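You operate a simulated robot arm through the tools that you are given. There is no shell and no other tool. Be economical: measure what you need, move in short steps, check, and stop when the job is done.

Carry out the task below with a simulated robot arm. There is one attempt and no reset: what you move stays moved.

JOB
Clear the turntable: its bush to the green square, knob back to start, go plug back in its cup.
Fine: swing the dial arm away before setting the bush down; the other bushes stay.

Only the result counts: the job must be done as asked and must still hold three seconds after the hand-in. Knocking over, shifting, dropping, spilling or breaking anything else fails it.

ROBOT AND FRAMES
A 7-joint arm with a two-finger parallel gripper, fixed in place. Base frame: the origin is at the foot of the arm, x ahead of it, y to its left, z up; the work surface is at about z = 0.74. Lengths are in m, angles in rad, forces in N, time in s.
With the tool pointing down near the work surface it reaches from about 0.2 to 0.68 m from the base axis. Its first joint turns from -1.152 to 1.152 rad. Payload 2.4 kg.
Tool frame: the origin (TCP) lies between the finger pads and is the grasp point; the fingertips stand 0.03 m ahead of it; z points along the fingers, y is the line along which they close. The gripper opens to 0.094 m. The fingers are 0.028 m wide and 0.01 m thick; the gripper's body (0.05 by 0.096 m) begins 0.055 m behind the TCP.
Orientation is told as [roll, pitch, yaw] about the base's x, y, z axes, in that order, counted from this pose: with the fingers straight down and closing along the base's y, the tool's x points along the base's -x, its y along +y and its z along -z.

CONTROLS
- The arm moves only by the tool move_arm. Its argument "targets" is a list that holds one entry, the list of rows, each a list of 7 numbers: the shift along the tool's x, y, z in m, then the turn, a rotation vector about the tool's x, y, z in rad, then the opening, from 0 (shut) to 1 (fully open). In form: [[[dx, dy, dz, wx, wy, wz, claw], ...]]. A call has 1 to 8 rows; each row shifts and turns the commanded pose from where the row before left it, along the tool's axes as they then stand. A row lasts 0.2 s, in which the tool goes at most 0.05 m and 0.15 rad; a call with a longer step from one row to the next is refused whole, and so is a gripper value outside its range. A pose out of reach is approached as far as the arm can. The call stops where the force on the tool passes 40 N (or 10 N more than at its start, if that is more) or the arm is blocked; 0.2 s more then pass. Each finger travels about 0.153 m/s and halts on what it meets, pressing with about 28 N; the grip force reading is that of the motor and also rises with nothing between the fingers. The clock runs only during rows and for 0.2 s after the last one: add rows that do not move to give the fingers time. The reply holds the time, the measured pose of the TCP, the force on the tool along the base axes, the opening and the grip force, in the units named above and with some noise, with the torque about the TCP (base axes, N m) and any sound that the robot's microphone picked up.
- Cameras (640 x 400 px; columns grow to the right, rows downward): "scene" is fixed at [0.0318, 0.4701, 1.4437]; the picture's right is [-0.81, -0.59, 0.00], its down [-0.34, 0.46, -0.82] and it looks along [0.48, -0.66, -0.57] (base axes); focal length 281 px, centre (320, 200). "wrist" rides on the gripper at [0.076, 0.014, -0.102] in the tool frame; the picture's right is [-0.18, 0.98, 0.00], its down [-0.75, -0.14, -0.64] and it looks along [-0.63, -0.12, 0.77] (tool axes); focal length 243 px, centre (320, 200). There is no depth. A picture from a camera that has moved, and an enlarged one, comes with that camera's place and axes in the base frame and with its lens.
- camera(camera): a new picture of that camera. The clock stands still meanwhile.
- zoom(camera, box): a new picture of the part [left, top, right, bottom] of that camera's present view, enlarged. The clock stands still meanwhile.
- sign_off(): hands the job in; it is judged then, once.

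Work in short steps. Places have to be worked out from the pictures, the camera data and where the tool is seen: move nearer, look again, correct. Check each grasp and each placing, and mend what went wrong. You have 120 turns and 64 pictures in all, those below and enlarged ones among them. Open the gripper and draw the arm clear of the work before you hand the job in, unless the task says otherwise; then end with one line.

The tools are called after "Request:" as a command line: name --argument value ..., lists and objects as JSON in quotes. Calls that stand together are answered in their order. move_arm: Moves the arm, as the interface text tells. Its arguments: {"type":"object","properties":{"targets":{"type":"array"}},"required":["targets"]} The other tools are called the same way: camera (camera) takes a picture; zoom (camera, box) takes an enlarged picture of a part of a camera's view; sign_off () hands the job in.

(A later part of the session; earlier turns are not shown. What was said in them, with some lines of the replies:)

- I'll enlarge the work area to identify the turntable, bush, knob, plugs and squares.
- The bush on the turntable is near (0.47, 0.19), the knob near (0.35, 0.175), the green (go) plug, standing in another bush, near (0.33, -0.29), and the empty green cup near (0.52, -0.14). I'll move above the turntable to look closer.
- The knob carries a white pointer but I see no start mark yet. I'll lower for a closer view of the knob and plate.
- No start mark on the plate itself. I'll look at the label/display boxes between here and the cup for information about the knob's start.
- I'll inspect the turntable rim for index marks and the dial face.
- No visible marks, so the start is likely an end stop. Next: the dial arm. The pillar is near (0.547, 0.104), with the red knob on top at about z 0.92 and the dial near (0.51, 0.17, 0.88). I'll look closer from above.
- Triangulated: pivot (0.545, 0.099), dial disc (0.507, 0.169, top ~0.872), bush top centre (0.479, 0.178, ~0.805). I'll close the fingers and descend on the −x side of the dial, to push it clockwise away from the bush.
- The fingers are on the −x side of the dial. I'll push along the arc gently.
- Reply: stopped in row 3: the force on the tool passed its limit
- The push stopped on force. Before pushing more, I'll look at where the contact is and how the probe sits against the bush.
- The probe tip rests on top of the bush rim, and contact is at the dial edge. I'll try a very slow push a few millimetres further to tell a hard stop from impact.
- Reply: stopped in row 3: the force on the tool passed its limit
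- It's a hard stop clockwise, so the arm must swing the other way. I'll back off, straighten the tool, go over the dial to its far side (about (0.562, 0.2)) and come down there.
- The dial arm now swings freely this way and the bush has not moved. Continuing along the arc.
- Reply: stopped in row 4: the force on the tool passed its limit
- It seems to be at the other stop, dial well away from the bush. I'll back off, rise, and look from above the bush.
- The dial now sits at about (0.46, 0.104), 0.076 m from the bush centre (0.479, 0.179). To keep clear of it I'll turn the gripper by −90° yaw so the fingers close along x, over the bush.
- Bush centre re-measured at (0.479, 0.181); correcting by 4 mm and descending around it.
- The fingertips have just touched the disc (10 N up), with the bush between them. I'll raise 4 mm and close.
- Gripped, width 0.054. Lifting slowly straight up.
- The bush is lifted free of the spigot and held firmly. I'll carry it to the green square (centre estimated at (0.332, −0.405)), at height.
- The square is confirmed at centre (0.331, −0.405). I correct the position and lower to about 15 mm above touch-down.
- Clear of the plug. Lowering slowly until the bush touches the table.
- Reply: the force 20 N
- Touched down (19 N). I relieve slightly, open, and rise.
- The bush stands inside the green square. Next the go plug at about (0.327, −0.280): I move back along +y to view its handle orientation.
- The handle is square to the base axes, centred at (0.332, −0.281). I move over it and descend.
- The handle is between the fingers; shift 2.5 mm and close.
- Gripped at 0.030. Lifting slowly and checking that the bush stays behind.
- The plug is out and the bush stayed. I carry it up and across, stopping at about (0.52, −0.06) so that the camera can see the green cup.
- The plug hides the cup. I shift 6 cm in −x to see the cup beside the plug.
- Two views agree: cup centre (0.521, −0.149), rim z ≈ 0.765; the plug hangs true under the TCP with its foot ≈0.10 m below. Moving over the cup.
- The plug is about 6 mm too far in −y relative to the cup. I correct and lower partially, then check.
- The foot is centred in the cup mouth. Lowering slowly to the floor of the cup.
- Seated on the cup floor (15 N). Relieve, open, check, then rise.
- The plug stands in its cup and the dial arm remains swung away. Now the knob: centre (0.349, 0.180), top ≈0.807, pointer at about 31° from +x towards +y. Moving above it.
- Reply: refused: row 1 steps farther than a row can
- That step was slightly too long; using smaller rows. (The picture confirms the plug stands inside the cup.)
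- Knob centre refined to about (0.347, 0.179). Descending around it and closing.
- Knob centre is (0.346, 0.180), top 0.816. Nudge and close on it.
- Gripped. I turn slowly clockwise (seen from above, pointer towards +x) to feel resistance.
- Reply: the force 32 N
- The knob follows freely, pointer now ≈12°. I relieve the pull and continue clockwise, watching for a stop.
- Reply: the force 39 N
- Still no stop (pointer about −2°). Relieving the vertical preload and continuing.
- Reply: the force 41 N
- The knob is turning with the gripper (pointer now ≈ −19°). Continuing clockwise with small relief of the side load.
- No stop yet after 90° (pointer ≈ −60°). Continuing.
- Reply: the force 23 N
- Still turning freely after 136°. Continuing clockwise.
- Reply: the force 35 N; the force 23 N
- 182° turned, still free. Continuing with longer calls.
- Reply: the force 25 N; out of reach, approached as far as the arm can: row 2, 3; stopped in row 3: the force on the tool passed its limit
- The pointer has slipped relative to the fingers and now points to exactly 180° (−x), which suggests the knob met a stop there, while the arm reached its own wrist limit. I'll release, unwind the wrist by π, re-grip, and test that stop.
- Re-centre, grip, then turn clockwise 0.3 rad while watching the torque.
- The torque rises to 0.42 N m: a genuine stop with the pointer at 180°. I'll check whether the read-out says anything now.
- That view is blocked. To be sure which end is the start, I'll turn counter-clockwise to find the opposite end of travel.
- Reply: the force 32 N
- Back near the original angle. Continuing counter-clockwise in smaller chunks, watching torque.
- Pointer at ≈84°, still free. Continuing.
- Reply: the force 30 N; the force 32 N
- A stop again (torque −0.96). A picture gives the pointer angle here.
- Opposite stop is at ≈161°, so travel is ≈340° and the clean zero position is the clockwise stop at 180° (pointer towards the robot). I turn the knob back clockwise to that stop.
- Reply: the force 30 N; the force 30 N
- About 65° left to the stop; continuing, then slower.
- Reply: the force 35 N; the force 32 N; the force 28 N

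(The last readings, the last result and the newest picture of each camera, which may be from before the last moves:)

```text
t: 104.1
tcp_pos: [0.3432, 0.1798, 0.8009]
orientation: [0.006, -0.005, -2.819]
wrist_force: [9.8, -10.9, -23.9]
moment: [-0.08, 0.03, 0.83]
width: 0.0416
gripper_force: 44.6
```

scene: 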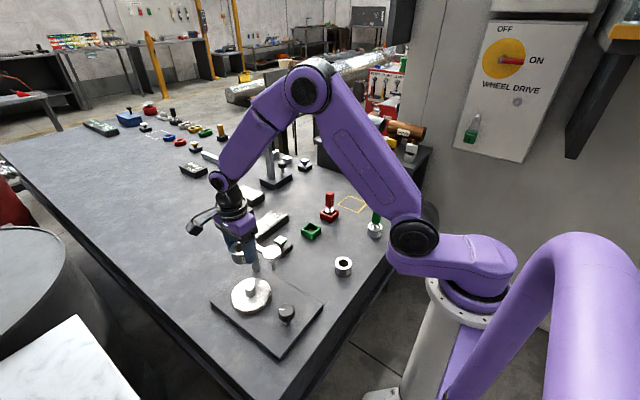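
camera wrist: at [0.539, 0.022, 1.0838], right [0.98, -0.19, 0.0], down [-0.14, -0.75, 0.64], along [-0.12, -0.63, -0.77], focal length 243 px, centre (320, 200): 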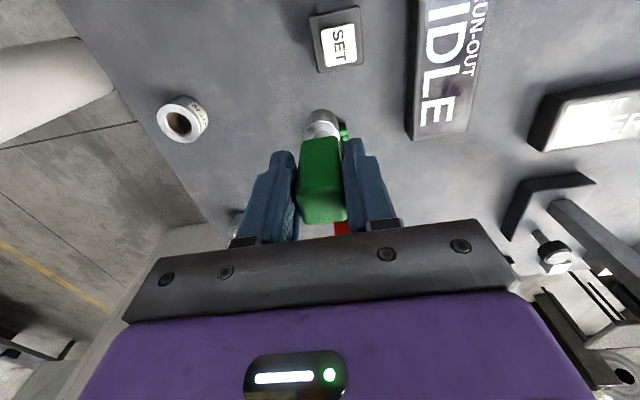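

Torque 0.83: the knob is at the stop. Release, rise straight up and look.

Request:
move_arm --targets '[[[0, 0, 0, 0, 0, -0.02, 0.3], [0, 0, 0, 0, 0, 0, 0.6], [0, 0, 0, 0, 0, 0, 0.8], [0, 0, 0, 0, 0, 0, 0.8], [0, 0, -0.03, 0, 0, 0, 0.8], [0, 0, -0.04, 0, 0, 0, 0.8], [0, 0, -0.04, 0, 0, 0, 0.8], [0, 0, -0.04, 0, 0, 0, 0.8]]]'

Request:
zoom --camera "wrist" --box '[220, 0, 420, 200]'

```text
t: 105.9
tcp_pos: [0.3421, 0.1968, 0.8957]
orientation: [-0.056, 0.027, -2.798]
wrist_force: [0.8, 0.0, 0.1]
moment: [0.0, -0.04, -0.04]
width: 0.0751
gripper_force: 0.1
out of reach, approached as far as the arm can: row 6, 7
```

```text
2.00 times, centred on (320, 100) of wrist
camera zoom: at [0.4181, 0.2025, 1.0005], right [0.16, -0.99, -0.06], down [-0.76, -0.16, 0.63], along [-0.63, -0.05, -0.78], focal length 485 px, centre (320, 400)
```

zoom: 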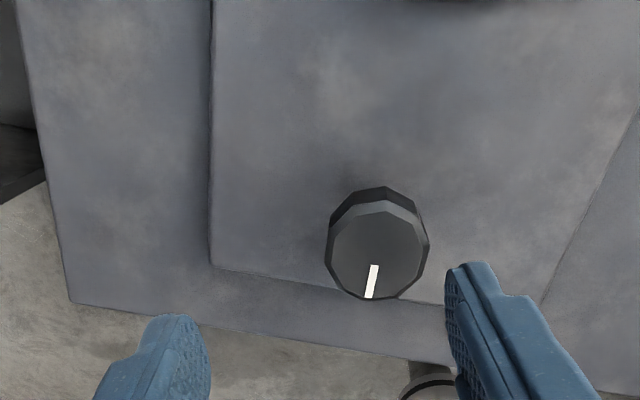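

The pointer is at 180° at its stop. I unwind the wrist in place and then rise clear.

Request:
move_arm --targets '[[[0, 0, 0, 0, 0, -0.14, 0.8], [0, 0, 0, 0, 0, -0.14, 0.8], [0, 0, 0, 0, 0, -0.14, 0.8], [0, 0, 0, 0, 0, -0.14, 0.8], [0, 0, 0, 0, 0, -0.14, 0.8], [0, 0, 0, 0, 0, -0.14, 0.8], [0, 0, 0, 0, 0, -0.14, 0.8], [0, 0, 0, 0, 0, -0.14, 0.8]]]'

Request:
move_arm --targets '[[[0, 0, -0.04, 0, 0, 0, 0.8], [0, 0, -0.04, 0, 0, 0, 0.8], [0, 0, -0.04, 0, 0, 0, 0.8], [-0.04, 0, -0.02, 0, 0, 0, 0.8], [-0.04, 0, -0.02, 0, 0, 0, 0.8], [-0.04, 0, 0, 0, 0, 0, 0.8], [0, 0, 0, 0, 0, 0, 0.8]]]'

Request:
zoom --camera "scene" --box '[210, 170, 430, 350]'

```text
t: 107.7
tcp_pos: [0.3439, 0.1921, 0.8953]
orientation: [0.002, 0.061, -1.676]
wrist_force: [-0.1, -0.5, -0.8]
moment: [-0.02, 0.03, 0.0]
width: 0.0755
gripper_force: 0.1
```

```text
t: 109.3
tcp_pos: [0.3287, 0.0633, 1.0437]
orientation: [0.002, 0.061, -1.677]
wrist_force: [0.0, -0.3, -0.1]
moment: [0.01, 0.02, -0.01]
width: 0.075
gripper_force: 0.1
```

```text
2.22 times, centred on (320, 260) of scene
camera zoom: at [0.0318, 0.47, 1.4437], right [-0.81, -0.59, 0.0], down [-0.34, 0.46, -0.82], along [0.48, -0.66, -0.57], focal length 624 px, centre (320, 67)
```

zoom: 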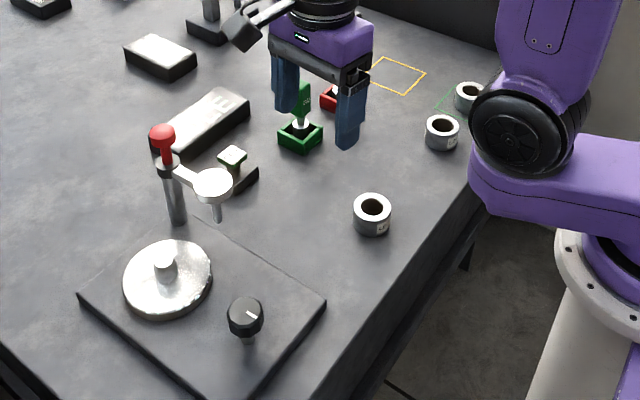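

Everything is in place: the bush is in the green square, the go plug is in its cup, the dial arm is swung away, the knob is at its stop, and the other bushes are where they were. The gripper is open and the arm is clear, so I hand in.

Request:
sign_off

```text
The job is handed in.
```

I swung the dial arm away, set the turntable bush in the green square, put the go plug back in its green cup, and turned the knob to its clockwise stop; that stop being "start" is my judgement, since nothing marks it.
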